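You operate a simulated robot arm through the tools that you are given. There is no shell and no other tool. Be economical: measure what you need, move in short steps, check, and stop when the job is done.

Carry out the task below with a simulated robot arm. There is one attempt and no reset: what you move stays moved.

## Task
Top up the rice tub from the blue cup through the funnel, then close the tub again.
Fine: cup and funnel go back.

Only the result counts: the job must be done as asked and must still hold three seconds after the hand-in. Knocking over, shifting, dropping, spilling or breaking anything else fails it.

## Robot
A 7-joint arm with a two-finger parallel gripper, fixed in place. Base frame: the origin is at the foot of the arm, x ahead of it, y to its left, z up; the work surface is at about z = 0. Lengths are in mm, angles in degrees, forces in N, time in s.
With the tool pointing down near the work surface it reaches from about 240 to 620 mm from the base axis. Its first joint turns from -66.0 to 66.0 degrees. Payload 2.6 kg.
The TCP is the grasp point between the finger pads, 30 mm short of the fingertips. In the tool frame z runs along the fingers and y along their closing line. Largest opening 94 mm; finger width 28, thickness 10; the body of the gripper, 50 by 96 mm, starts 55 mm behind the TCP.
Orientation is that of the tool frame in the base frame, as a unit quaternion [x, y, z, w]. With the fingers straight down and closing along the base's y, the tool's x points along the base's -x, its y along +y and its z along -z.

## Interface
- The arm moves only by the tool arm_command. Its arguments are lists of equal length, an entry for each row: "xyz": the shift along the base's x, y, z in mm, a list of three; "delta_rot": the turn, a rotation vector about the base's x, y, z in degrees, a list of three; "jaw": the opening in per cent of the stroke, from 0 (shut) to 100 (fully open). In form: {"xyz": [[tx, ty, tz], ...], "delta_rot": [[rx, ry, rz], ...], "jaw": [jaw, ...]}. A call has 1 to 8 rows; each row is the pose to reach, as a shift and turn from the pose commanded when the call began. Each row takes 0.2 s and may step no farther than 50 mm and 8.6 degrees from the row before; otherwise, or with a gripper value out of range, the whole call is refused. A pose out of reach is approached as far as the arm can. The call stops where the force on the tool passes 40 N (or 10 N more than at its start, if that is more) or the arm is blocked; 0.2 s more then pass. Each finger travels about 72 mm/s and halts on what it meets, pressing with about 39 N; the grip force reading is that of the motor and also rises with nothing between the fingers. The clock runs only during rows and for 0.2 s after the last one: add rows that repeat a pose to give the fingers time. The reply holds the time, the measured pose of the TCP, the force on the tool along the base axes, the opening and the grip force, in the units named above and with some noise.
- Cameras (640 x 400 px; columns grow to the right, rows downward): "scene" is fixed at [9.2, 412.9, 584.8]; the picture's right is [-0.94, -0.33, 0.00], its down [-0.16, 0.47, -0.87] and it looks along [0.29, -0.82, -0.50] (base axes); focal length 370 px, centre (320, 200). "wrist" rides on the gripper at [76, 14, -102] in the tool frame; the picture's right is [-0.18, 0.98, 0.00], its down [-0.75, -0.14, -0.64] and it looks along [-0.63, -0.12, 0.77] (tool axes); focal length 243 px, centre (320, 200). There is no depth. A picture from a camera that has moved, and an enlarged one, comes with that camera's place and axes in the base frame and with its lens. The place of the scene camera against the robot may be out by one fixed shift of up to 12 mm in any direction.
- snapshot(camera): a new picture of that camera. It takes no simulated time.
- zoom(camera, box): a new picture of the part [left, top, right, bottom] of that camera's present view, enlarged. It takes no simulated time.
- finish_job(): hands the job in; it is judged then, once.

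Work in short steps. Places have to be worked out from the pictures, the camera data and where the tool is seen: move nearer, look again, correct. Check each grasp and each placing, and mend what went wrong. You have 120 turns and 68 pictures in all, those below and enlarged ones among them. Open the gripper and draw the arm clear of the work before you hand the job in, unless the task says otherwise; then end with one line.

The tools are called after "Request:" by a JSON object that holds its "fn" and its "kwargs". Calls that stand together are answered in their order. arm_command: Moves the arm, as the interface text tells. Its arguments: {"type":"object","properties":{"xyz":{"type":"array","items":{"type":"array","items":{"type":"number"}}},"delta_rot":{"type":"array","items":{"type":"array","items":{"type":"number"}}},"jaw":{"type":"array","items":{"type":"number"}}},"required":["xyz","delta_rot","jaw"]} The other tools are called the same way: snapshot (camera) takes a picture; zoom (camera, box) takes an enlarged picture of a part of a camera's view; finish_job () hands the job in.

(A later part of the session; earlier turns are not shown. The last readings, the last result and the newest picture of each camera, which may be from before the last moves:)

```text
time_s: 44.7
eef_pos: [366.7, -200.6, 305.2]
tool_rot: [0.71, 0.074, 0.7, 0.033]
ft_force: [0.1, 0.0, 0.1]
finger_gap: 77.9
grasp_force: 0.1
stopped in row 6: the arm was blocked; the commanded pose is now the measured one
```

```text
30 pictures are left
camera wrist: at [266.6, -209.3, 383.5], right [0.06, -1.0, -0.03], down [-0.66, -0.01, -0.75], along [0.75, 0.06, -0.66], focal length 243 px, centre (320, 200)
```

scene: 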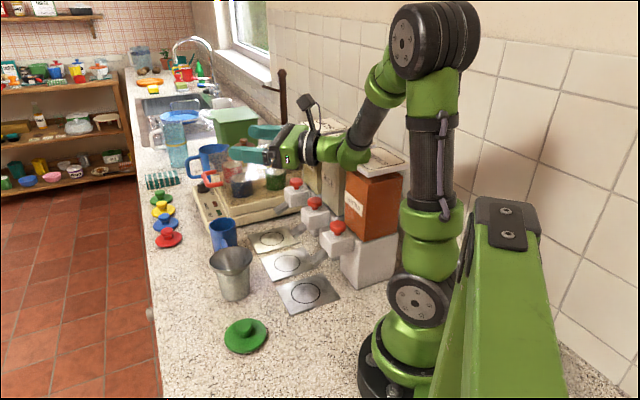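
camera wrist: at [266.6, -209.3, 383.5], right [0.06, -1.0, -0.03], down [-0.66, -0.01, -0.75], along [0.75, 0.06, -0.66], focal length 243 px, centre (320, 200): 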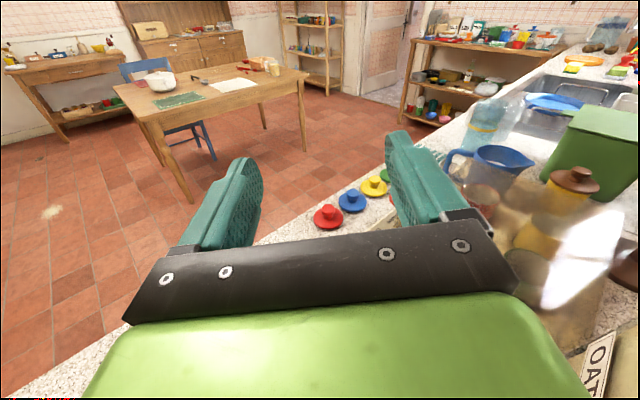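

Blocked again. The wrist is low over the jars, and in this pose it can't get behind the cup. I back off upwards and outwards at once.

Request:
{"fn": "arm_command", "kwargs": {"xyz": [[8, 8, 10], [25, 30, 25], [40, 60, 40], [40, 90, 50]], "delta_rot": [[0, 0, 0], [0, 5, 0], [0, 10, 0], [0, 15, 0]], "jaw": [83, 83, 83, 83]}}

Request:
{"fn": "snapshot", "kwargs": {"camera": "scene"}}

Request:
{"fn": "zoom", "kwargs": {"camera": "scene", "box": [190, 100, 410, 238]}}

```text
time_s: 45.7
eef_pos: [407.1, -109.2, 353.5]
tool_rot: [0.797, 0.077, 0.598, 0.023]
ft_force: [-0.4, 0.0, 0.1]
finger_gap: 78.0
grasp_force: 0.1
```

```text
29 pictures are left
```

scene: 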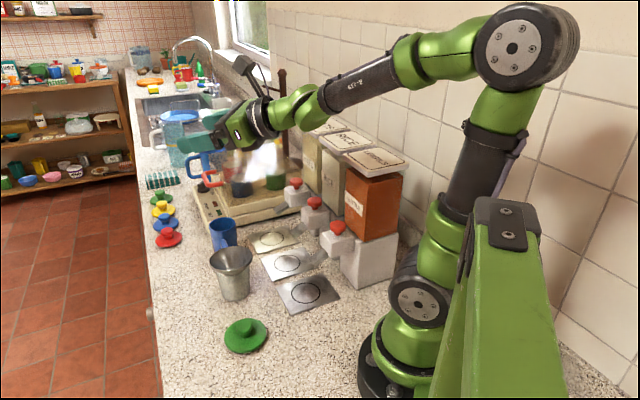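

```text
2.90 times, centred on (300, 169) of scene
camera zoom: at [9.2, 412.9, 584.8], right [-0.94, -0.33, 0.0], down [-0.16, 0.47, -0.87], along [0.29, -0.82, -0.5], focal length 1072 px, centre (378, 290)
```

zoom: 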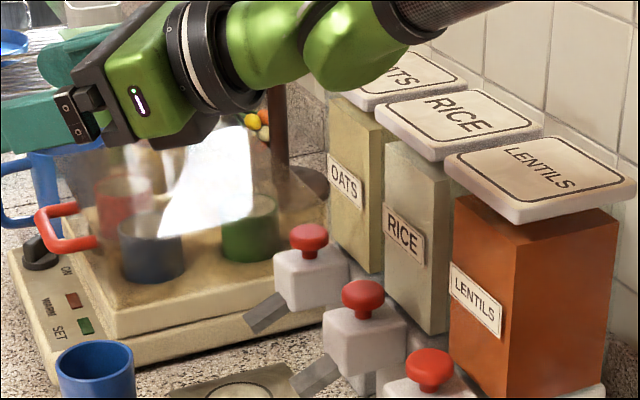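

The LENTILS jar lid looks slightly shifted. I check it closely.

Request:
{"fn": "zoom", "kwargs": {"camera": "scene", "box": [330, 135, 420, 195]}}

```text
6.67 times, centred on (375, 165) of scene
camera zoom: at [9.2, 412.9, 584.8], right [-0.94, -0.33, 0.0], down [-0.16, 0.47, -0.87], along [0.29, -0.82, -0.5], focal length 2466 px, centre (-47, 433)
```

zoom: 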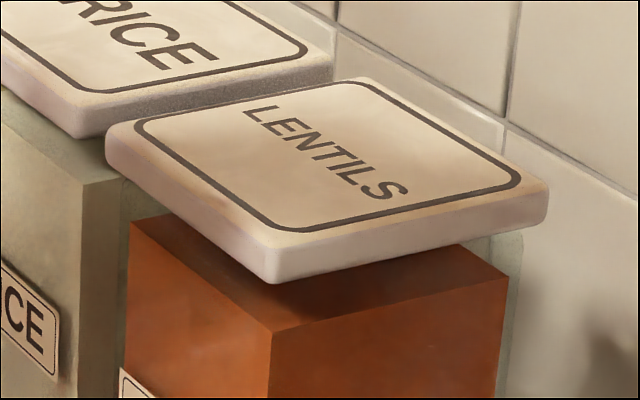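

Working out the lid corners gives square, evenly spaced lids, so nothing was displaced. The first picture only had that corner hidden behind the arm. I abandon the side grasp near the jars. The new plan is a top grasp near the cup rim, pouring with the hand on the free +y side. I bring the tool back to vertical at a clear spot.

Request:
{"fn": "arm_command", "kwargs": {"xyz": [[0, 14, 0], [0, 28, 0], [0, 42, 0], [0, 56, 0], [0, 70, 0], [0, 84, 0], [0, 98, 0], [0, 112, 0]], "delta_rot": [[-0.5, 8.3, 0], [-1, 16.6, 0], [-1.5, 24.9, 0], [-1.9, 33.2, 0], [-2.4, 41.5, 0], [-2.9, 49.8, 0], [-3.4, 58.1, 0], [-3.9, 66.4, 0]], "jaw": [83, 83, 83, 83, 83, 83, 83, 83]}}

Request:
{"fn": "arm_command", "kwargs": {"xyz": [[0, 0, 0], [0, 0, 0]], "delta_rot": [[-0.4, 7, 0], [-0.4, 7, 0]], "jaw": [83, 83]}}

Request:
{"fn": "arm_command", "kwargs": {"xyz": [[0, 0, 0], [0, 0, 0], [0, 0, 0], [0, 0, 0], [0, 0, 0], [0, 0, 0], [0, 0, 0], [0, 0, 0]], "delta_rot": [[0, 0, 8.5], [0, 0, 17], [0, 0, 25.5], [0, 0, 34], [0, 0, 42.5], [0, 0, 51], [0, 0, 59.5], [0, 0, 68]], "jaw": [83, 83, 83, 83, 83, 83, 83, 83]}}

Request:
{"fn": "arm_command", "kwargs": {"xyz": [[0, 0, 0], [0, 0, 0], [0, 0, 0], [0, 0, 0], [0, 0, 0], [0, 0, 0], [0, 0, 0], [0, 0, 0]], "delta_rot": [[0, 0, 8.5], [0, 0, 17], [0, 0, 25.5], [0, 0, 34], [0, 0, 42.5], [0, 0, 51], [0, 0, 59.5], [0, 0, 68]], "jaw": [83, 83, 83, 83, 83, 83, 83, 83]}}

Request:
{"fn": "snapshot", "kwargs": {"camera": "scene"}}

```text
time_s: 47.5
eef_pos: [406.9, 1.5, 352.5]
tool_rot: [0.994, 0.096, 0.061, 0.004]
ft_force: [-0.2, 0.7, 0.0]
finger_gap: 78.0
grasp_force: 0.1
```

```text
time_s: 48.1
eef_pos: [406.1, 0.9, 350.4]
tool_rot: [0.995, 0.095, 0.0, 0.001]
ft_force: [0.7, 0.4, 0.1]
finger_gap: 78.1
grasp_force: 0.0
```

```text
time_s: 49.9
eef_pos: [405.3, 1.4, 352.2]
tool_rot: [0.771, 0.637, 0.001, 0.0]
ft_force: [0.5, 0.3, -0.1]
finger_gap: 78.0
grasp_force: 0.0
```

```text
time_s: 51.7
eef_pos: [406.0, 0.8, 353.9]
tool_rot: [0.283, 0.959, 0.001, 0.0]
ft_force: [-0.2, -0.1, -0.2]
finger_gap: 78.3
grasp_force: 0.0
```

```text
26 pictures are left
```

scene: 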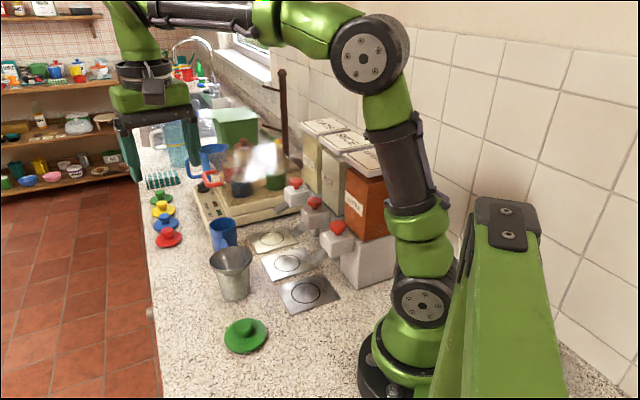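

Request:
{"fn": "arm_command", "kwargs": {"xyz": [[0, 0, 0], [0, 0, 0], [0, 0, 0], [0, 0, 0], [0, 0, 0], [0, 0, 0], [0, 0, 0], [0, 0, 0]], "delta_rot": [[0, 0, 8.3], [0, 0, 16.6], [0, 0, 24.9], [0, 0, 33.2], [0, 0, 41.5], [0, 0, 49.8], [0, 0, 58.1], [0, 0, 66.4]], "jaw": [83, 83, 83, 83, 83, 83, 83, 83]}}

Request:
{"fn": "arm_command", "kwargs": {"xyz": [[0, 0, 0], [0, 0, 0], [0, 0, 0], [0, 0, 0], [0, 0, 0], [0, 0, 0], [0, 0, 0], [0, 0, 0]], "delta_rot": [[0, 0, 8.3], [0, 0, 16.6], [0, 0, 24.9], [0, 0, 33.2], [0, 0, 41.5], [0, 0, 49.8], [0, 0, 58.1], [0, 0, 66.4]], "jaw": [83, 83, 83, 83, 83, 83, 83, 83]}}

Request:
{"fn": "snapshot", "kwargs": {"camera": "scene"}}

```text
time_s: 53.5
eef_pos: [406.3, 0.7, 351.3]
tool_rot: [-0.288, 0.957, 0.001, -0.001]
ft_force: [0.3, 0.0, 0.4]
finger_gap: 78.3
grasp_force: 0.1
```

```text
time_s: 55.3
eef_pos: [407.1, 0.6, 352.3]
tool_rot: [0.766, -0.643, 0.0, 0.002]
ft_force: [0.8, 0.1, 0.0]
finger_gap: 77.9
grasp_force: 0.2
```

```text
25 pictures are left
```

scene: 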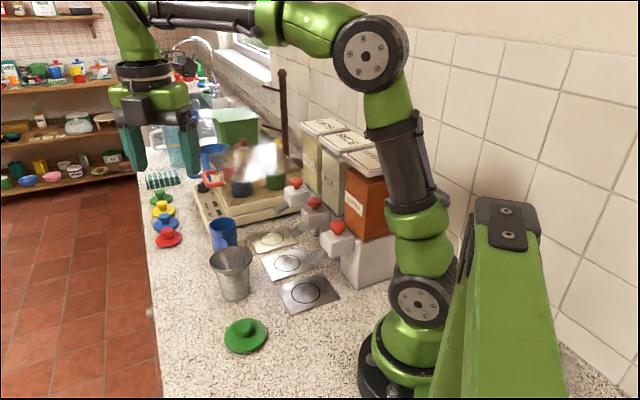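

The arm configuration is good at yaw 100°. I test the pouring tilt empty-handed, well above the funnel, before taking the cup.

Request:
{"fn": "arm_command", "kwargs": {"xyz": [[-4, -14, -10], [-8, -28, -20], [-12, -42, -30], [-16, -56, -40], [-20, -70, -50], [-24, -84, -60], [-28, -95, -70], [-28, -105, -80]], "delta_rot": [[-8.17, -1.44, 0], [-16.3, -2.9, 0], [-24.5, -4.3, 0], [-32.7, -5.8, 0], [-40.9, -7.2, 0], [-49, -8.6, 0], [-57.2, -10.1, 0], [-65.4, -11.5, 0]], "jaw": [83, 83, 83, 83, 83, 83, 83, 83]}}

Request:
{"fn": "snapshot", "kwargs": {"camera": "scene"}}

```text
time_s: 57.1
eef_pos: [378.5, -105.1, 271.8]
tool_rot: [0.639, -0.538, 0.422, 0.352]
ft_force: [-0.1, -0.8, 0.2]
finger_gap: 77.8
grasp_force: 0.0
```

```text
24 pictures are left
```

scene: 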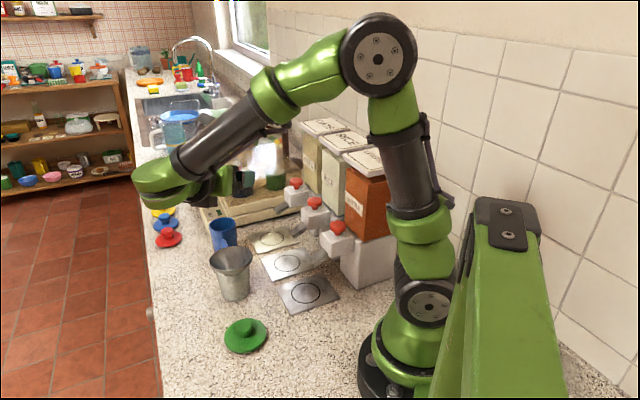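

Feasible so far. I continue the test to about 115° of tilt while descending to z 190.

Request:
{"fn": "arm_command", "kwargs": {"xyz": [[0, 0, -13], [0, 0, -26], [0, 0, -40], [0, 0, -53], [0, 0, -67], [0, 0, -82], [0, 0, -82]], "delta_rot": [[-8, -1.4, 0], [-16, -2.8, 0], [-24, -4.2, 0], [-32, -5.6, 0], [-40, -7, 0], [-48, -8.5, 0], [-48, -8.5, 0]], "jaw": [83, 83, 83, 83, 83, 83, 83]}}

Request:
{"fn": "snapshot", "kwargs": {"camera": "scene"}}

```text
time_s: 58.7
eef_pos: [379.1, -103.0, 188.5]
tool_rot: [0.409, -0.345, 0.649, 0.542]
ft_force: [0.0, -0.1, 0.9]
finger_gap: 77.8
grasp_force: 0.1
```

```text
23 pictures are left
```

scene: 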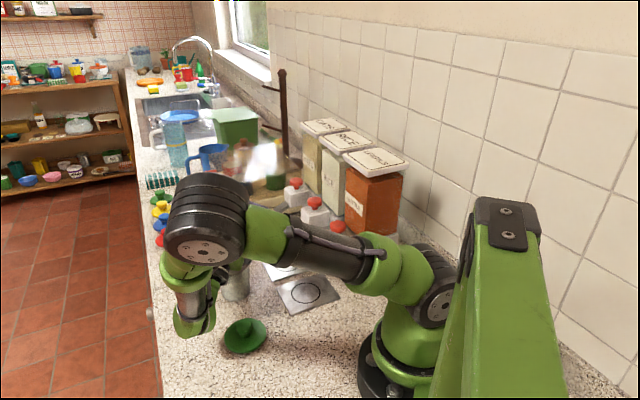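

The pose is reachable, with the elbow swinging over the free side. I retrace to vertical.

Request:
{"fn": "arm_command", "kwargs": {"xyz": [[0, 0, 15], [0, 0, 29], [0, 0, 42], [0, 0, 56], [0, 0, 69], [0, 0, 82], [0, 0, 82]], "delta_rot": [[8, 1.4, 0], [16, 2.8, 0], [24, 4.2, 0], [32, 5.6, 0], [40, 7, 0], [48, 8.5, 0], [48, 8.5, 0]], "jaw": [83, 83, 83, 83, 83, 83, 83]}}

Request:
{"fn": "arm_command", "kwargs": {"xyz": [[5, -8, 0], [10, -16, 0], [15, -24, 0], [20, -32, 0], [25, -40, 0], [30, -48, 0], [35, -56, 0], [40, -64, 0]], "delta_rot": [[8.17, 1.44, 0], [16.3, 2.9, 0], [24.5, 4.3, 0], [32.7, 5.8, 0], [40.9, 7.2, 0], [49, 8.6, 0], [57.2, 10.1, 0], [65.4, 11.5, 0]], "jaw": [83, 83, 83, 83, 83, 83, 83, 83]}}

Request:
{"fn": "snapshot", "kwargs": {"camera": "scene"}}

Request:
{"fn": "snapshot", "kwargs": {"camera": "wrist"}}

```text
time_s: 60.3
eef_pos: [377.8, -103.6, 272.0]
tool_rot: [0.641, -0.538, 0.42, 0.351]
ft_force: [-0.4, 0.2, -0.8]
finger_gap: 78.0
grasp_force: 0.1
```

```text
time_s: 62.1
eef_pos: [419.5, -165.9, 273.7]
tool_rot: [0.765, -0.644, -0.001, -0.001]
ft_force: [-0.3, -0.2, 0.1]
finger_gap: 78.1
grasp_force: 0.1
```

```text
22 pictures are left
```

scene: 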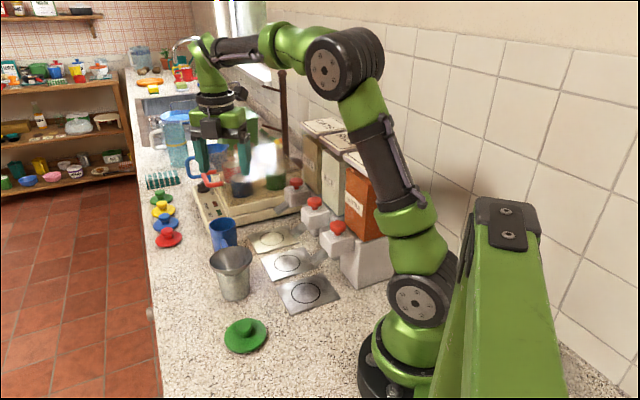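

```text
21 pictures are left
camera wrist: at [418.2, -245.6, 374.0], right [-1.0, 0.01, 0.0], down [0.01, 0.77, 0.64], along [0.01, 0.64, -0.77], focal length 243 px, centre (320, 200)
```

wrist: 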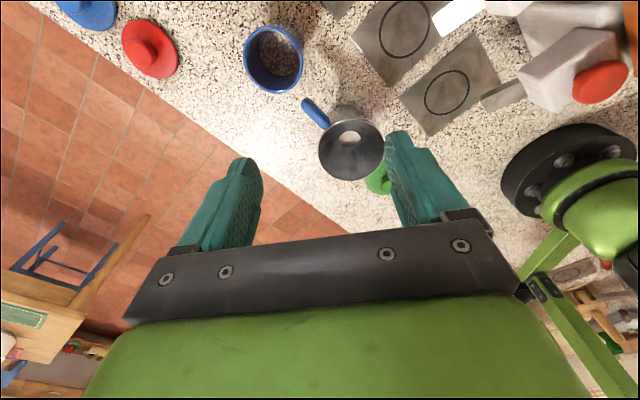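

The arm is fine and the cup shows rice inside. I move above the cup and measure it again.

Request:
{"fn": "arm_command", "kwargs": {"xyz": [[15, -9, -25], [30, -18, -55], [43, -26, -85], [43, -26, -95], [43, -26, -95]], "delta_rot": [[0, 0, 0], [0, 0, 0], [0, 0, 0], [0, 0, 0], [0, 0, 0]], "jaw": [90, 100, 100, 100, 100]}}

Request:
{"fn": "snapshot", "kwargs": {"camera": "wrist"}}

Request:
{"fn": "zoom", "kwargs": {"camera": "scene", "box": [150, 160, 310, 260]}}

```text
time_s: 63.3
eef_pos: [463.4, -194.6, 177.7]
tool_rot: [0.765, -0.644, 0.0, 0.001]
ft_force: [-0.8, 0.2, -0.5]
finger_gap: 93.9
grasp_force: 0.0
```

```text
20 pictures are left
camera wrist: at [461.9, -271.8, 279.5], right [-1.0, 0.01, 0.0], down [0.01, 0.77, 0.64], along [0.01, 0.64, -0.77], focal length 243 px, centre (320, 200)
```

wrist: 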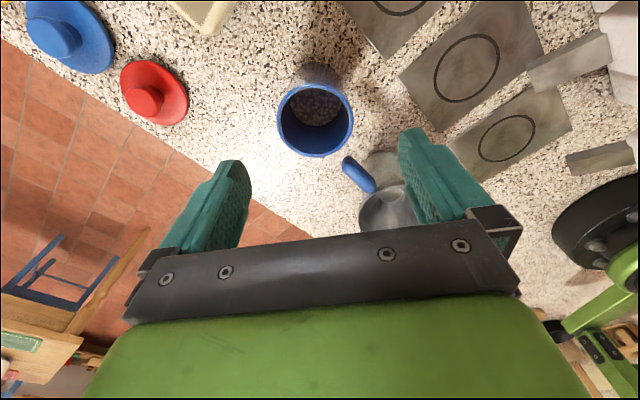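

```text
4.00 times, centred on (230, 210) of scene
camera zoom: at [9.2, 412.9, 584.8], right [-0.94, -0.33, 0.0], down [-0.16, 0.47, -0.87], along [0.29, -0.82, -0.5], focal length 1480 px, centre (680, 160)
```

zoom: 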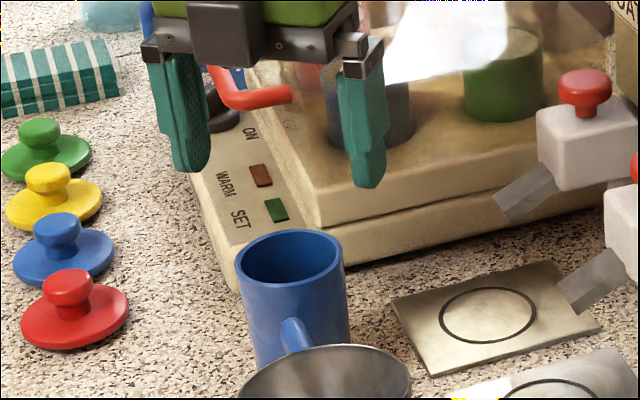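

The cup rim is at about (466,-197), z about 90, diameter about 60. I descend with the TCP to z 78 and close.

Request:
{"fn": "arm_command", "kwargs": {"xyz": [[3, -2, -40], [3, -2, -80], [3, -2, -99], [3, -2, -99], [3, -2, -99], [3, -2, -99], [3, -2, -99], [3, -2, -99]], "delta_rot": [[0, 0, 0], [0, 0, 0], [0, 0, 0], [0, 0, 0], [0, 0, 0], [0, 0, 0], [0, 0, 0], [0, 0, 0]], "jaw": [100, 100, 100, 85, 70, 60, 52, 52]}}

Request:
{"fn": "zoom", "kwargs": {"camera": "scene", "box": [150, 180, 310, 280]}}

```text
time_s: 65.1
eef_pos: [464.8, -195.3, 78.3]
tool_rot: [0.765, -0.644, 0.0, 0.001]
ft_force: [0.5, -0.7, -1.1]
finger_gap: 63.7
grasp_force: 39.6
```

```text
4.00 times, centred on (230, 230) of scene
camera zoom: at [9.2, 412.9, 584.8], right [-0.94, -0.33, 0.0], down [-0.16, 0.47, -0.87], along [0.29, -0.82, -0.5], focal length 1480 px, centre (680, 80)
```

zoom: 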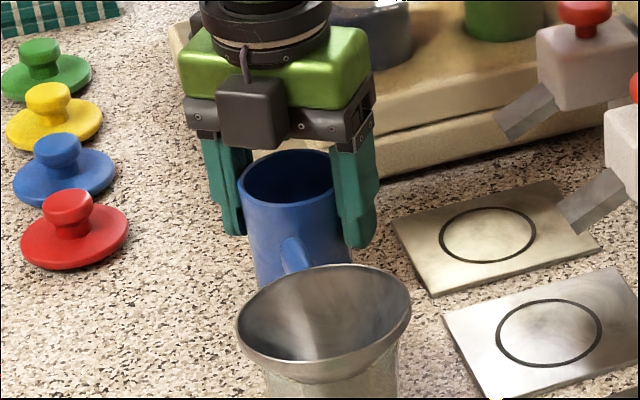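

The cup is gripped at 63.7 mm. I lift it straight up and check.

Request:
{"fn": "arm_command", "kwargs": {"xyz": [[0, 0, 8], [0, 0, 25], [0, 0, 60], [0, 0, 100], [0, 0, 140], [0, 0, 170], [0, 0, 170]], "delta_rot": [[0, 0, 0], [0, 0, 0], [0, 0, 0], [0, 0, 0], [0, 0, 0], [0, 0, 0], [0, 0, 0]], "jaw": [52, 52, 52, 52, 52, 52, 52]}}

Request:
{"fn": "snapshot", "kwargs": {"camera": "wrist"}}

```text
time_s: 66.7
eef_pos: [465.0, -196.4, 250.0]
tool_rot: [0.765, -0.644, -0.001, 0.001]
ft_force: [-0.4, 0.3, -1.6]
finger_gap: 63.7
grasp_force: 39.2
```

```text
17 pictures are left
camera wrist: at [464.6, -275.1, 350.8], right [-1.0, 0.01, 0.0], down [0.01, 0.77, 0.64], along [0.01, 0.64, -0.77], focal length 243 px, centre (320, 200)
```

wrist: 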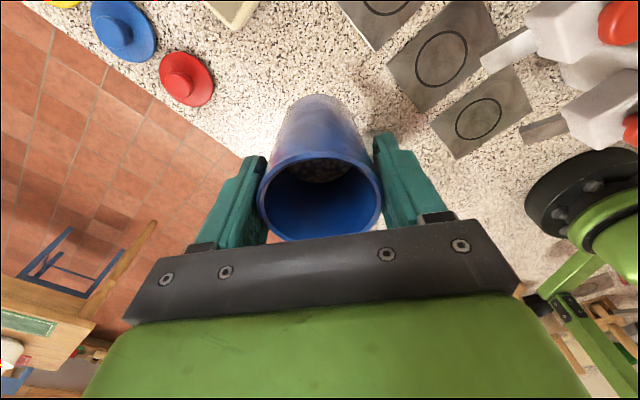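

The cup is held with rice low inside. I carry it towards the funnel while tilting to about 50°, still high.

Request:
{"fn": "arm_command", "kwargs": {"xyz": [[-11, 11, 0], [-22, 22, 0], [-33, 33, 0], [-44, 44, -5], [-55, 55, -10], [-66, 66, -15], [-77, 76, -20], [-85, 85, -25]], "delta_rot": [[0, 0, 0], [-5.9, -1.05, 0], [-13.8, -2.4, 0], [-21.7, -3.8, 0], [-29.5, -5.2, 0], [-37.4, -6.6, 0], [-43.3, -7.6, 0], [-49.2, -8.7, 0]], "jaw": [52, 52, 52, 52, 52, 52, 52, 52]}}

Request:
{"fn": "snapshot", "kwargs": {"camera": "scene"}}

```text
time_s: 68.5
eef_pos: [381.2, -111.0, 225.6]
tool_rot: [0.692, -0.584, 0.325, 0.272]
ft_force: [-0.9, -0.5, -1.4]
finger_gap: 64.1
grasp_force: 39.0
```

```text
16 pictures are left
```

scene: 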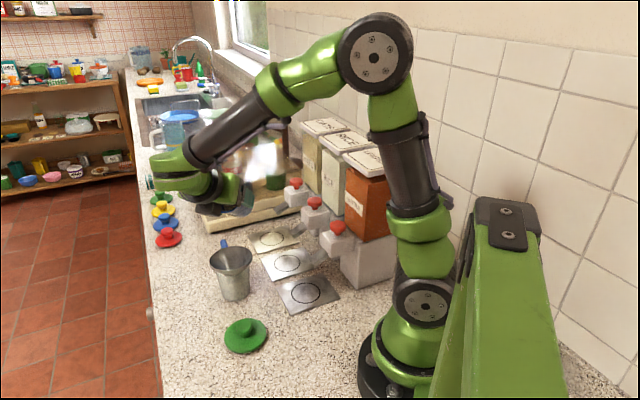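

Position is good. I lower to z about 160 and then tilt on to about 74°.

Request:
{"fn": "arm_command", "kwargs": {"xyz": [[0, 0, -17], [0, 0, -34], [0, 0, -50], [0, 0, -65], [0, 0, -65], [0, 0, -65], [0, 0, -65], [0, 0, -65]], "delta_rot": [[0, 0, 0], [0, 0, 0], [0, 0, 0], [-3.9, -0.7, 0], [-9.8, -1.7, 0], [-15.8, -2.8, 0], [-23.6, -4.2, 0], [-23.6, -4.2, 0]], "jaw": [52, 52, 52, 52, 52, 52, 52, 52]}}

Request:
{"fn": "snapshot", "kwargs": {"camera": "wrist"}}

```text
time_s: 70.3
eef_pos: [378.3, -111.8, 158.9]
tool_rot: [0.61, -0.515, 0.462, 0.387]
ft_force: [0.0, 0.0, -2.0]
finger_gap: 63.6
grasp_force: 38.7
```

```text
15 pictures are left
camera wrist: at [351.8, -37.7, 259.2], right [-0.98, -0.12, -0.18], down [0.0, 0.84, -0.55], along [0.22, -0.53, -0.82], focal length 243 px, centre (320, 200)
```

wrist: 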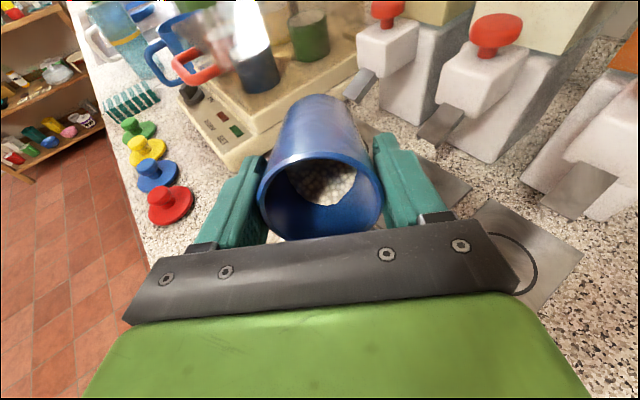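

The grains are still inside. I continue the tilt slowly to about 98° with the lip over the funnel.

Request:
{"fn": "arm_command", "kwargs": {"xyz": [[0, 0, 0], [0, 0, 0], [0, 1, 0], [0, 1, 0], [-1, 3, 0], [-1, 3, 0], [-1, 4, 0], [-1, 4, 0]], "delta_rot": [[-5.9, -1.05, 0], [-5.9, -1.05, 0], [-11.8, -2.1, 0], [-11.8, -2.1, 0], [-17.7, -3.1, 0], [-17.7, -3.1, 0], [-23.6, -4.2, 0], [-23.6, -4.2, 0]], "jaw": [52, 52, 52, 52, 52, 52, 52, 52]}}

Request:
{"fn": "snapshot", "kwargs": {"camera": "wrist"}}

Request:
{"fn": "snapshot", "kwargs": {"camera": "scene"}}

```text
time_s: 72.1
eef_pos: [378.0, -107.7, 159.3]
tool_rot: [0.502, -0.423, 0.579, 0.483]
ft_force: [0.5, 0.7, -1.5]
finger_gap: 63.9
grasp_force: 39.0
```

```text
14 pictures are left
camera wrist: at [344.8, 0.1, 219.0], right [-0.96, -0.2, -0.19], down [0.05, 0.55, -0.83], along [0.27, -0.81, -0.52], focal length 243 px, centre (320, 200)
```

wrist: 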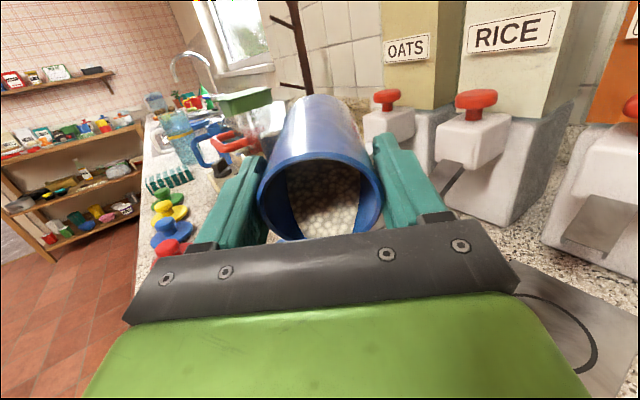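

```text
13 pictures are left
```

scene: 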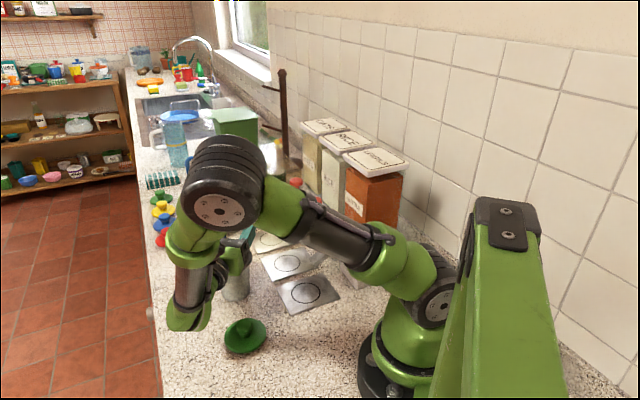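

The rice has reached the lip. I continue slowly to about 112° with pauses.

Request:
{"fn": "arm_command", "kwargs": {"xyz": [[0, 1, 0], [0, 1, 0], [-1, 3, 0], [-1, 3, 0], [-1, 5, 0], [-1, 5, 0], [-1, 5, 0], [-1, 5, 0]], "delta_rot": [[-3.9, -0.7, 0], [-3.9, -0.7, 0], [-8.9, -1.6, 0], [-8.9, -1.6, 0], [-13.8, -2.4, 0], [-13.8, -2.4, 0], [-13.8, -2.4, 0], [-13.8, -2.4, 0]], "jaw": [52, 52, 52, 52, 52, 52, 52, 52]}}

Request:
{"fn": "snapshot", "kwargs": {"camera": "wrist"}}

```text
time_s: 73.9
eef_pos: [378.0, -101.6, 157.8]
tool_rot: [0.428, -0.36, 0.637, 0.531]
ft_force: [0.3, 0.7, -0.1]
finger_gap: 63.6
grasp_force: 39.2
```

```text
12 pictures are left
camera wrist: at [342.4, 17.1, 190.1], right [-0.95, -0.24, -0.17], down [0.09, 0.33, -0.94], along [0.28, -0.91, -0.3], focal length 243 px, centre (320, 200)
```

wrist: 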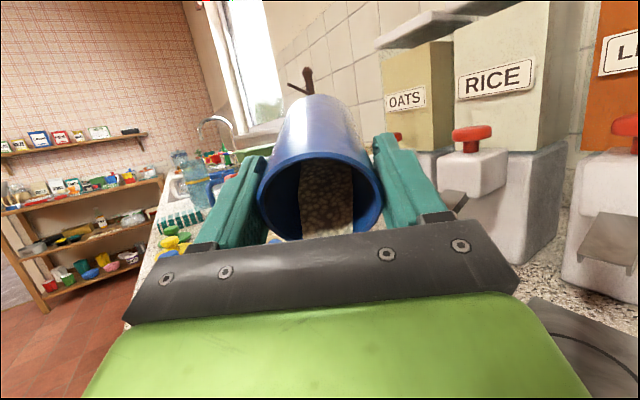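

Rice is streaming out and the load reading is falling. I hold, then check.

Request:
{"fn": "arm_command", "kwargs": {"xyz": [[0, 0, 0], [0, 0, 0], [0, 0, 0], [0, 1, 0], [0, 1, 0], [0, 1, 0], [0, 1, 0], [0, 1, 0]], "delta_rot": [[0, 0, 0], [0, 0, 0], [0, 0, 0], [-3, -0.5, 0], [-6, -1, 0], [-6, -1, 0], [-6, -1, 0], [-6, -1, 0]], "jaw": [52, 52, 52, 52, 52, 52, 52, 52]}}

Request:
{"fn": "zoom", "kwargs": {"camera": "wrist", "box": [220, 80, 420, 260]}}

```text
time_s: 75.7
eef_pos: [377.4, -99.4, 159.3]
tool_rot: [0.392, -0.332, 0.659, 0.549]
ft_force: [-0.2, 12.3, 37.3]
finger_gap: 64.0
grasp_force: 39.0
```

```text
2.22 times, centred on (320, 170) of wrist
camera zoom: at [341.7, 20.8, 177.4], right [-0.95, -0.26, -0.17], down [0.11, 0.23, -0.97], along [0.29, -0.94, -0.19], focal length 539 px, centre (320, 267)
```

zoom: 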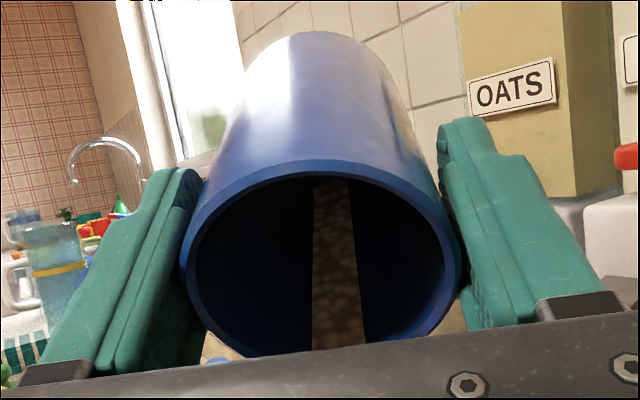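

The tool now reads 37 N upward, so the gripper body is touching the funnel. I back off by raising straight up and undoing the last few degrees.

Request:
{"fn": "arm_command", "kwargs": {"xyz": [[0, 0, 4], [0, 0, 10], [0, 0, 18], [0, 0, 18]], "delta_rot": [[0, 0, 0], [2, 0.3, 0], [4, 0.7, 0], [4, 0.7, 0]], "jaw": [52, 52, 52, 52]}}

Request:
{"fn": "snapshot", "kwargs": {"camera": "scene"}}

```text
time_s: 76.7
eef_pos: [376.9, -99.4, 176.4]
tool_rot: [0.418, -0.35, 0.643, 0.537]
ft_force: [0.2, 0.1, -0.9]
finger_gap: 63.9
grasp_force: 38.7
```

```text
10 pictures are left
```

scene: 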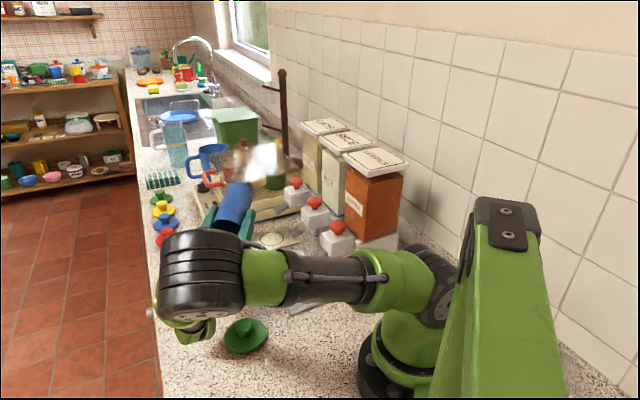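

Contact is cleared. I hold the tilt a bit longer to drain, then check the cup's inside.

Request:
{"fn": "arm_command", "kwargs": {"xyz": [[0, 0, 0], [0, 0, 0], [0, 0, 0], [0, 0, 0], [0, 0, 0], [0, 0, 0]], "delta_rot": [[0, 0, 0], [-2, -0.3, 0], [-2, -0.3, 0], [-2, -0.3, 0], [-2, -0.3, 0], [-2, -0.3, 0]], "jaw": [52, 52, 52, 52, 52, 52]}}

Request:
{"fn": "zoom", "kwargs": {"camera": "wrist", "box": [220, 100, 420, 260]}}

```text
time_s: 78.1
eef_pos: [378.1, -101.7, 177.0]
tool_rot: [0.406, -0.341, 0.651, 0.543]
ft_force: [-0.3, 0.0, -1.0]
finger_gap: 63.9
grasp_force: 39.6
```

```text
2.50 times, centred on (320, 180) of wrist
camera zoom: at [342.0, 19.9, 199.3], right [-0.95, -0.25, -0.17], down [0.1, 0.27, -0.96], along [0.29, -0.93, -0.23], focal length 606 px, centre (320, 250)
```

zoom: 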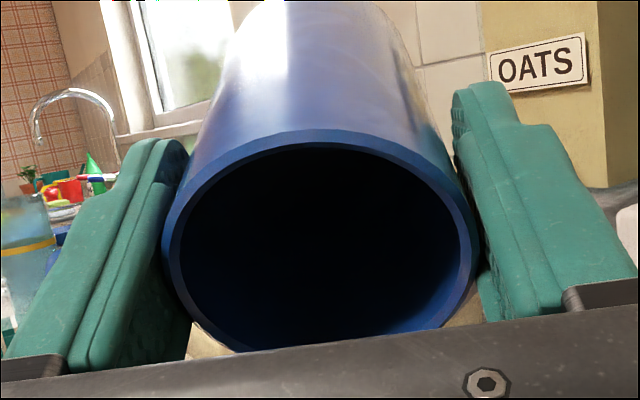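

The cup is empty. I raise it while untilting, retracing the path.

Request:
{"fn": "arm_command", "kwargs": {"xyz": [[0, 0, 14], [0, 0, 28], [0, 0, 42], [0, 0, 56], [0, 0, 70], [0, 0, 84], [0, 0, 95], [0, 0, 95]], "delta_rot": [[8.08, 1.42, 0], [16.2, 2.84, 0], [24.2, 4.27, 0], [32.3, 5.7, 0], [40.4, 7.1, 0], [48.5, 8.5, 0], [56.5, 9.95, 0], [64.6, 11.4, 0]], "jaw": [52, 52, 52, 52, 52, 52, 52, 52]}}

Request:
{"fn": "arm_command", "kwargs": {"xyz": [[12, -12, -5], [24, -24, -10], [36, -36, -15], [48, -48, -20], [60, -60, -20], [72, -72, -20], [84, -84, -20], [88, -92, -20]], "delta_rot": [[8.08, 1.42, 0], [16.2, 2.84, 0], [24.2, 4.27, 0], [32.3, 5.7, 0], [40.4, 7.1, 0], [47.3, 8.3, 0], [47.3, 8.3, 0], [47.3, 8.3, 0]], "jaw": [52, 52, 52, 52, 52, 52, 52, 52]}}

Request:
{"fn": "snapshot", "kwargs": {"camera": "scene"}}

```text
time_s: 79.9
eef_pos: [377.2, -100.8, 270.1]
tool_rot: [0.693, -0.583, 0.326, 0.272]
ft_force: [-0.1, 0.4, -0.6]
finger_gap: 63.7
grasp_force: 38.7
```

```text
time_s: 81.7
eef_pos: [465.5, -192.0, 251.1]
tool_rot: [0.764, -0.644, 0.016, 0.012]
ft_force: [-0.1, 0.6, -1.3]
finger_gap: 63.7
grasp_force: 39.4
```

```text
8 pictures are left
```

scene: 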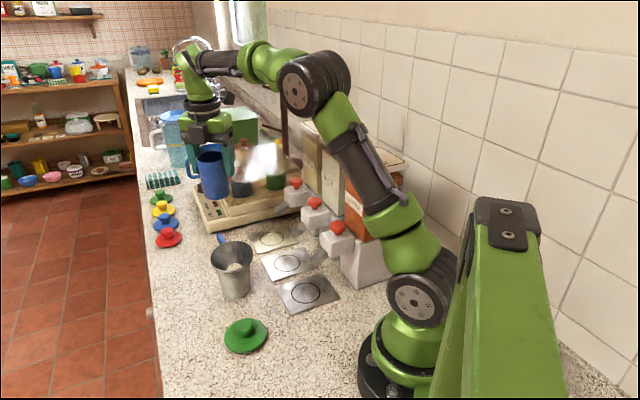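

The cup is above its home spot, with 2° of residual tilt to correct. I lower halfway and check elbow clearance from the jars.

Request:
{"fn": "arm_command", "kwargs": {"xyz": [[0, -2, -20], [-0.5, -3, -45], [-0.5, -3, -70], [-0.5, -3, -95], [-0.5, -3, -95]], "delta_rot": [[1.1, 0.25, 0], [2.24, 0.5, 0], [2.24, 0.5, 0], [2.24, 0.5, 0], [2.24, 0.5, 0]], "jaw": [52, 52, 52, 52, 52]}}

Request:
{"fn": "snapshot", "kwargs": {"camera": "scene"}}

```text
time_s: 82.9
eef_pos: [464.9, -195.6, 156.2]
tool_rot: [0.765, -0.644, 0.001, 0.001]
ft_force: [0.0, -0.6, -1.3]
finger_gap: 64.0
grasp_force: 39.4
```

```text
7 pictures are left
```

scene: 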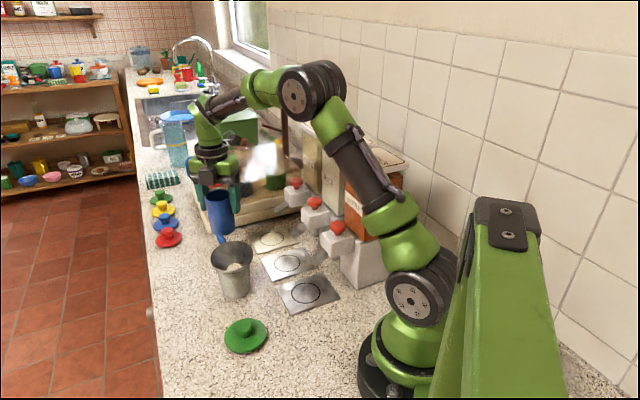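

The elbow barely moves and stays clear of the jars. I continue lowering gently to the original height.

Request:
{"fn": "arm_command", "kwargs": {"xyz": [[0, 0, -20], [0, 0, -40], [0, 0, -55], [0, 0, -66], [0, 0, -71], [0, 0, -75], [0, 0, -77.5], [0, 0, -77.5]], "delta_rot": [[0, 0, 0], [0, 0, 0], [0, 0, 0], [0, 0, 0], [0, 0, 0], [0, 0, 0], [0, 0, 0], [0, 0, 0]], "jaw": [52, 52, 52, 52, 52, 52, 52, 52]}}

```text
time_s: 84.7
eef_pos: [466.1, -196.2, 79.1]
tool_rot: [0.765, -0.644, 0.002, 0.001]
ft_force: [0.2, -0.2, -1.5]
finger_gap: 63.8
grasp_force: 39.4
```

There is no contact yet, so I creep down to touch.

Request:
{"fn": "arm_command", "kwargs": {"xyz": [[0, 0, -1], [0, 0, -2], [0, 0, -2]], "delta_rot": [[0, 0, 0], [0, 0, 0], [0, 0, 0]], "jaw": [52, 52, 52]}}

```text
time_s: 85.5
eef_pos: [466.5, -195.6, 79.6]
tool_rot: [0.765, -0.644, 0.003, 0.0]
ft_force: [-7.7, 2.7, 23.6]
finger_gap: 63.5
grasp_force: 38.9
```

It is touching down. I release and rise straight up.

Request:
{"fn": "arm_command", "kwargs": {"xyz": [[0, 0, 1], [0, 0, 1], [0, 0, 1], [0, 0, 1], [0, 0, 40], [0, 0, 85], [0, 0, 130], [0, 0, 160]], "delta_rot": [[0, 0, 0], [0, 0, 0], [0, 0, 0], [0, 0, 0], [0, 0, 0], [0, 0, 0], [0, 0, 0], [0, 0, 0]], "jaw": [60, 75, 90, 90, 90, 90, 90, 90]}}

Request:
{"fn": "snapshot", "kwargs": {"camera": "wrist"}}

```text
time_s: 87.3
eef_pos: [464.4, -197.3, 239.1]
tool_rot: [0.765, -0.644, 0.0, 0.001]
ft_force: [-0.3, -0.4, -0.1]
finger_gap: 84.5
grasp_force: 0.1
```

```text
6 pictures are left
camera wrist: at [464.9, -274.8, 340.6], right [-1.0, 0.01, 0.0], down [0.01, 0.77, 0.64], along [0.01, 0.64, -0.77], focal length 243 px, centre (320, 200)
```

wrist: 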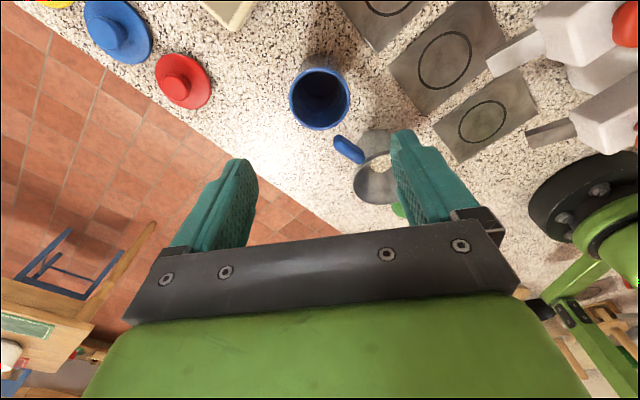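

The cup is back, upright and empty. Now I check the funnel and tub.

Request:
{"fn": "zoom", "kwargs": {"camera": "scene", "box": [180, 215, 300, 305]}}

```text
4.44 times, centred on (240, 260) of scene
camera zoom: at [9.2, 412.9, 584.8], right [-0.94, -0.33, 0.0], down [-0.16, 0.47, -0.87], along [0.29, -0.82, -0.5], focal length 1644 px, centre (676, -67)
```

zoom: 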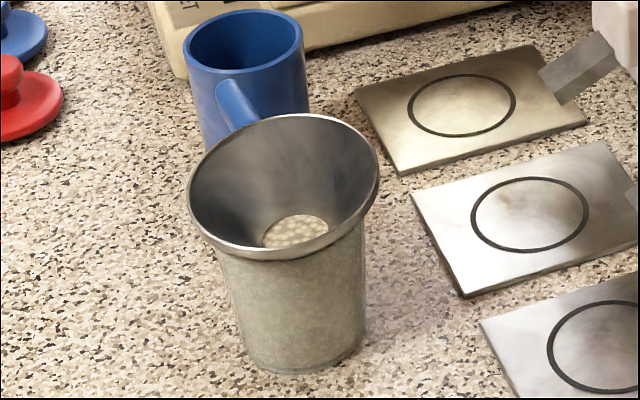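

The funnel seems tilted a few degrees towards +y, with rice at its outlet. With the present yaw the jaws close along x, so the funnel can self-level when lifted. I move above it and measure.

Request:
{"fn": "arm_command", "kwargs": {"xyz": [[-22, 26, 0], [-44, 52, -10], [-66, 78, -25], [-87, 105, -40], [-87, 105, -50], [-87, 105, -50]], "delta_rot": [[0, 0, 0], [0, 0, 0], [0, 0, 0], [0, 0, 0], [0, 0, 0], [0, 0, 0]], "jaw": [100, 100, 100, 100, 100, 100]}}

Request:
{"fn": "snapshot", "kwargs": {"camera": "wrist"}}

```text
time_s: 88.7
eef_pos: [379.0, -88.7, 185.8]
tool_rot: [0.765, -0.644, 0.001, 0.001]
ft_force: [-0.3, 0.3, 0.4]
finger_gap: 94.3
grasp_force: 0.0
```

```text
4 pictures are left
camera wrist: at [378.4, -167.8, 287.7], right [-1.0, 0.01, 0.0], down [0.01, 0.77, 0.64], along [0.01, 0.64, -0.77], focal length 243 px, centre (320, 200)
```

wrist: 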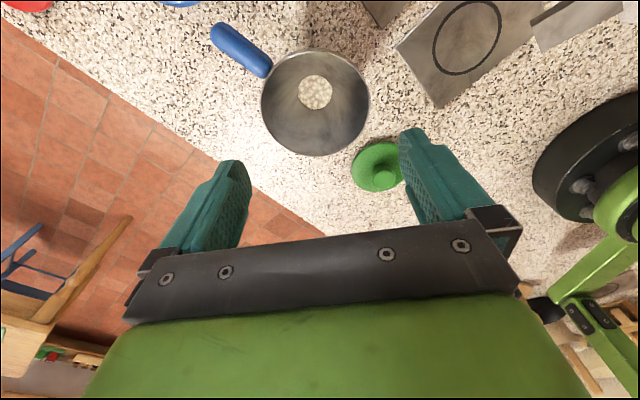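

The lid check gives accurate coordinates, and by it the funnel rim centre is now (382.5,-102): the contact slid the tub about 10 mm towards -y. I'll correct that after removing the funnel. I descend above the rim and verify.

Request:
{"fn": "arm_command", "kwargs": {"xyz": [[3.5, -13, -20], [3.5, -13, -45], [3.5, -13, -52], [3.5, -13, -52]], "delta_rot": [[0, 0, 0], [0, 0, 0], [0, 0, 0], [0, 0, 0]], "jaw": [100, 100, 100, 100]}}

Request:
{"fn": "snapshot", "kwargs": {"camera": "wrist"}}

```text
time_s: 89.7
eef_pos: [382.5, -103.5, 136.6]
tool_rot: [0.765, -0.644, 0.001, 0.001]
ft_force: [0.5, -0.4, -0.3]
finger_gap: 93.9
grasp_force: 0.1
```

```text
3 pictures are left
camera wrist: at [381.5, -181.4, 236.9], right [-1.0, 0.01, 0.0], down [0.01, 0.77, 0.64], along [0.01, 0.64, -0.77], focal length 243 px, centre (320, 200)
```

wrist: 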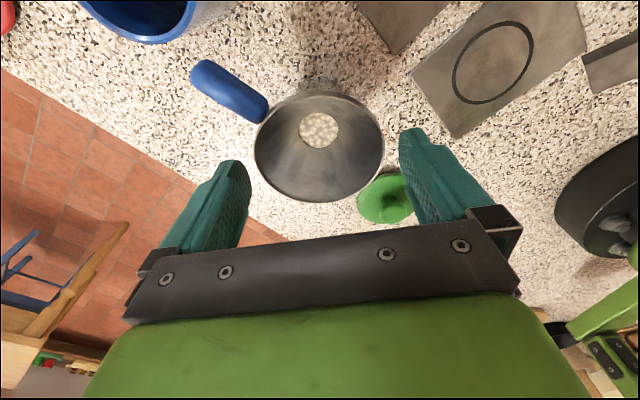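

Rim well centred (adjusting +1 mm in x). I descend to z about 102 and close.

Request:
{"fn": "arm_command", "kwargs": {"xyz": [[1, 0, -12], [1, 0, -24], [1, 0, -33], [1, 0, -33], [1, 0, -33], [1, 0, -33], [1, 0, -33]], "delta_rot": [[0, 0, 0], [0, 0, 0], [0, 0, 0], [0, 0, 0], [0, 0, 0], [0, 0, 0], [0, 0, 0]], "jaw": [100, 100, 100, 100, 92, 82, 80]}}

```text
time_s: 91.3
eef_pos: [382.3, -103.2, 101.6]
tool_rot: [0.765, -0.644, 0.001, 0.001]
ft_force: [0.5, -0.1, -0.2]
finger_gap: 85.0
grasp_force: 39.0
```

The funnel is gripped at 85.0 mm. I lift slowly and straight so the rice in the outlet drains into the tub.

Request:
{"fn": "arm_command", "kwargs": {"xyz": [[0, 0, 3], [0, 0, 7], [0, 0, 12], [0, 0, 12], [0, 0, 17], [0, 0, 22], [0, 0, 28], [0, 0, 28]], "delta_rot": [[0, 0, 0], [0, 0, 0], [0, 0, 0], [0, 0, 0], [0, 0, 0], [0, 0, 0], [0, 0, 0], [0, 0, 0]], "jaw": [80, 80, 80, 80, 80, 80, 80, 80]}}

Request:
{"fn": "arm_command", "kwargs": {"xyz": [[0, 0, 0], [0, 0, 0], [0, 0, 10], [0, 0, 20], [0, 0, 35], [0, 0, 55], [0, 0, 75], [0, 0, 75]], "delta_rot": [[0, 0, 0], [0, 0, 0], [0, 0, 0], [0, 0, 0], [0, 0, 0], [0, 0, 0], [0, 0, 0], [0, 0, 0]], "jaw": [80, 80, 80, 80, 80, 80, 80, 80]}}

Request:
{"fn": "zoom", "kwargs": {"camera": "scene", "box": [140, 180, 300, 320]}}

```text
time_s: 93.1
eef_pos: [382.6, -104.4, 129.9]
tool_rot: [0.765, -0.644, 0.001, 0.0]
ft_force: [-0.8, -0.4, 0.4]
finger_gap: 84.9
grasp_force: 39.3
```

```text
time_s: 94.9
eef_pos: [382.1, -104.0, 203.6]
tool_rot: [0.765, -0.644, 0.0, 0.001]
ft_force: [-0.1, 0.0, -1.0]
finger_gap: 84.7
grasp_force: 38.8
```

```text
2.86 times, centred on (220, 250) of scene
camera zoom: at [9.2, 412.9, 584.8], right [-0.94, -0.33, 0.0], down [-0.16, 0.47, -0.87], along [0.29, -0.82, -0.5], focal length 1057 px, centre (606, 57)
```

zoom: 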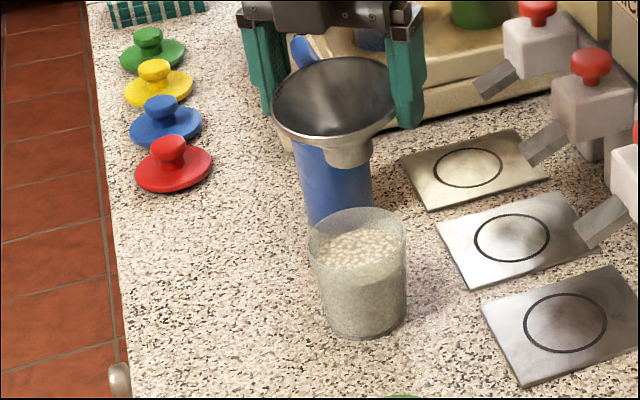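

The rice level has risen, nothing is spilled and the funnel hangs level. The tub is off by about (+2,-8). I carry the funnel to its original spot and lower it.

Request:
{"fn": "arm_command", "kwargs": {"xyz": [[35, 13, 0], [70, 27, 0], [103, 40, 0], [103, 40, -40], [103, 40, -80], [103, 40, -115], [103, 40, -130], [103, 40, -130]], "delta_rot": [[0, 0, 0], [0, 0, 0], [0, 0, 0], [0, 0, 0], [0, 0, 0], [0, 0, 0], [0, 0, 0], [0, 0, 0]], "jaw": [80, 80, 80, 80, 80, 80, 80, 80]}}

Request:
{"fn": "arm_command", "kwargs": {"xyz": [[0, 0, -3], [0, 0, -6], [0, 0, -9], [0, 0, -11], [0, 0, -12], [0, 0, -12]], "delta_rot": [[0, 0, 0], [0, 0, 0], [0, 0, 0], [0, 0, 0], [0, 0, 0], [0, 0, 0]], "jaw": [80, 80, 80, 80, 80, 80]}}

```text
time_s: 96.7
eef_pos: [484.5, -62.9, 73.3]
tool_rot: [0.764, -0.645, 0.0, 0.002]
ft_force: [-0.9, 0.0, -0.5]
finger_gap: 84.5
grasp_force: 39.2
```

```text
time_s: 98.1
eef_pos: [486.5, -63.1, 63.1]
tool_rot: [0.765, -0.644, 0.001, 0.0]
ft_force: [0.7, 0.7, -0.1]
finger_gap: 84.7
grasp_force: 39.1
```

Request:
{"fn": "arm_command", "kwargs": {"xyz": [[0, 0, -1], [0, 0, -2], [0, 0, -2]], "delta_rot": [[0, 0, 0], [0, 0, 0], [0, 0, 0]], "jaw": [80, 80, 80]}}

```text
time_s: 98.9
eef_pos: [486.1, -63.7, 59.7]
tool_rot: [0.765, -0.645, 0.0, 0.001]
ft_force: [-0.4, -0.4, 1.5]
finger_gap: 84.5
grasp_force: 38.5
```

The force is just starting to rise at z 59.7. I creep another 1–2 mm for a definite touch.

Request:
{"fn": "arm_command", "kwargs": {"xyz": [[0, 0, -1], [0, 0, -1.5], [0, 0, -1.5]], "delta_rot": [[0, 0, 0], [0, 0, 0], [0, 0, 0]], "jaw": [80, 80, 80]}}

```text
time_s: 99.7
eef_pos: [486.9, -63.1, 60.2]
tool_rot: [0.766, -0.643, 0.001, 0.0]
ft_force: [-2.6, -0.3, 13.5]
finger_gap: 84.4
grasp_force: 38.7
```

Contact is firm. I release, rise, and move above the tub to slide it back.

Request:
{"fn": "arm_command", "kwargs": {"xyz": [[0, 0, 0.5], [0, 0, 0.5], [0, 0, 0.5], [0, 0, 20], [0, 0, 60], [0, 0, 100], [0, 0, 120]], "delta_rot": [[0, 0, 0], [0, 0, 0], [0, 0, 0], [0, 0, 0], [0, 0, 0], [0, 0, 0], [0, 0, 0]], "jaw": [90, 100, 100, 100, 100, 100, 100]}}

Request:
{"fn": "arm_command", "kwargs": {"xyz": [[-35, -12, 0], [-70, -24, 0], [-106, -35, 0], [-106, -35, -20], [-106, -35, -40], [-106, -35, -40]], "delta_rot": [[0, 0, 0], [0, 0, 0], [0, 0, 0], [0, 0, 0], [0, 0, 0], [0, 0, 0]], "jaw": [100, 100, 100, 100, 100, 100]}}

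Request:
{"fn": "snapshot", "kwargs": {"camera": "wrist"}}

```text
time_s: 101.3
eef_pos: [484.2, -65.3, 178.1]
tool_rot: [0.765, -0.644, 0.0, 0.0]
ft_force: [-0.4, 0.5, -0.3]
finger_gap: 94.0
grasp_force: 0.1
```

```text
time_s: 102.7
eef_pos: [377.5, -100.0, 139.1]
tool_rot: [0.765, -0.644, 0.001, 0.001]
ft_force: [0.1, 0.8, 0.3]
finger_gap: 94.1
grasp_force: 0.0
```

```text
1 pictures are left
camera wrist: at [377.6, -177.8, 241.5], right [-1.0, 0.01, 0.0], down [0.01, 0.77, 0.64], along [0.01, 0.64, -0.77], focal length 243 px, centre (320, 200)
```

wrist: 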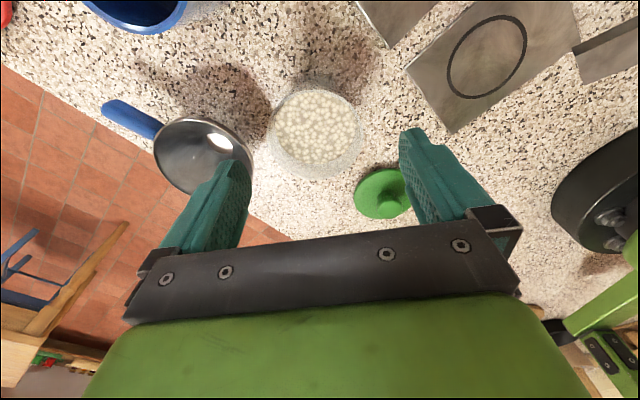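

The tub is at about (381,-101); its original spot was about (378.5,-91). I grip it lightly from above and slide it back by (-2,+10).

Request:
{"fn": "arm_command", "kwargs": {"xyz": [[3.5, -1, -25], [3.5, -1, -50], [3.5, -1, -77], [3.5, -1, -77], [3.5, -1, -77], [3.5, -1, -77], [3.5, -1, -77]], "delta_rot": [[0, 0, 0], [0, 0, 0], [0, 0, 0], [0, 0, 0], [0, 0, 0], [0, 0, 0], [0, 0, 0]], "jaw": [100, 100, 100, 90, 80, 72, 72]}}

```text
time_s: 104.3
eef_pos: [381.4, -99.4, 60.9]
tool_rot: [0.765, -0.644, 0.0, 0.001]
ft_force: [-0.8, 0.7, 0.0]
finger_gap: 72.8
grasp_force: 38.8
```

Gripped at 72.8 mm with the tub centre at x 381.4. I slide it back gently and release.

Request:
{"fn": "arm_command", "kwargs": {"xyz": [[-0.6, 2, 0], [-1.2, 4, 0], [-1.8, 6, 0], [-2.4, 8, 0], [-3, 9.5, 0], [-3, 9.5, 0]], "delta_rot": [[0, 0, 0], [0, 0, 0], [0, 0, 0], [0, 0, 0], [0, 0, 0], [0, 0, 0]], "jaw": [72, 72, 72, 72, 72, 72]}}

Request:
{"fn": "arm_command", "kwargs": {"xyz": [[0, 0, 0], [0, 0, 0], [0, 0, 0], [0, 0, 30], [0, 0, 70], [0, 0, 110], [0, 0, 110]], "delta_rot": [[0, 0, 0], [0, 0, 0], [0, 0, 0], [0, 0, 0], [0, 0, 0], [0, 0, 0], [0, 0, 0]], "jaw": [85, 100, 100, 100, 100, 100, 100]}}

```text
time_s: 105.7
eef_pos: [380.0, -90.0, 61.1]
tool_rot: [0.765, -0.644, 0.001, 0.001]
ft_force: [-0.7, -0.3, 0.4]
finger_gap: 72.9
grasp_force: 39.0
```

```text
time_s: 107.3
eef_pos: [380.7, -90.1, 172.9]
tool_rot: [0.765, -0.643, 0.001, 0.0]
ft_force: [0.3, -0.3, -0.1]
finger_gap: 94.1
grasp_force: 0.1
```

The tub is back at about (379,-91). Now I fetch the lid at (299,11).

Request:
{"fn": "arm_command", "kwargs": {"xyz": [[-20, 25, 0], [-41, 50, 0], [-62, 76, 0], [-82, 101, 0], [-82, 101, -40], [-82, 101, -80], [-82, 101, -80]], "delta_rot": [[0, 0, 0], [0, 0, 0], [0, 0, 0], [0, 0, 0], [0, 0, 0], [0, 0, 0], [0, 0, 0]], "jaw": [85, 70, 60, 60, 60, 60, 60]}}

Request:
{"fn": "arm_command", "kwargs": {"xyz": [[0, 0, -20], [0, 0, -40], [0, 0, -47], [0, 0, -47], [0, 0, -47], [0, 0, -47], [0, 0, -47]], "delta_rot": [[0, 0, 0], [0, 0, 0], [0, 0, 0], [0, 0, 0], [0, 0, 0], [0, 0, 0], [0, 0, 0]], "jaw": [60, 60, 60, 60, 45, 25, 20]}}

```text
time_s: 108.9
eef_pos: [299.1, 12.1, 92.4]
tool_rot: [0.765, -0.644, 0.0, 0.002]
ft_force: [-0.8, 0.5, -0.6]
finger_gap: 56.3
grasp_force: 0.0
```

```text
time_s: 110.5
eef_pos: [298.1, 11.6, 45.6]
tool_rot: [0.765, -0.644, 0.001, 0.001]
ft_force: [0.7, -0.1, 0.1]
finger_gap: 28.3
grasp_force: 39.2
```

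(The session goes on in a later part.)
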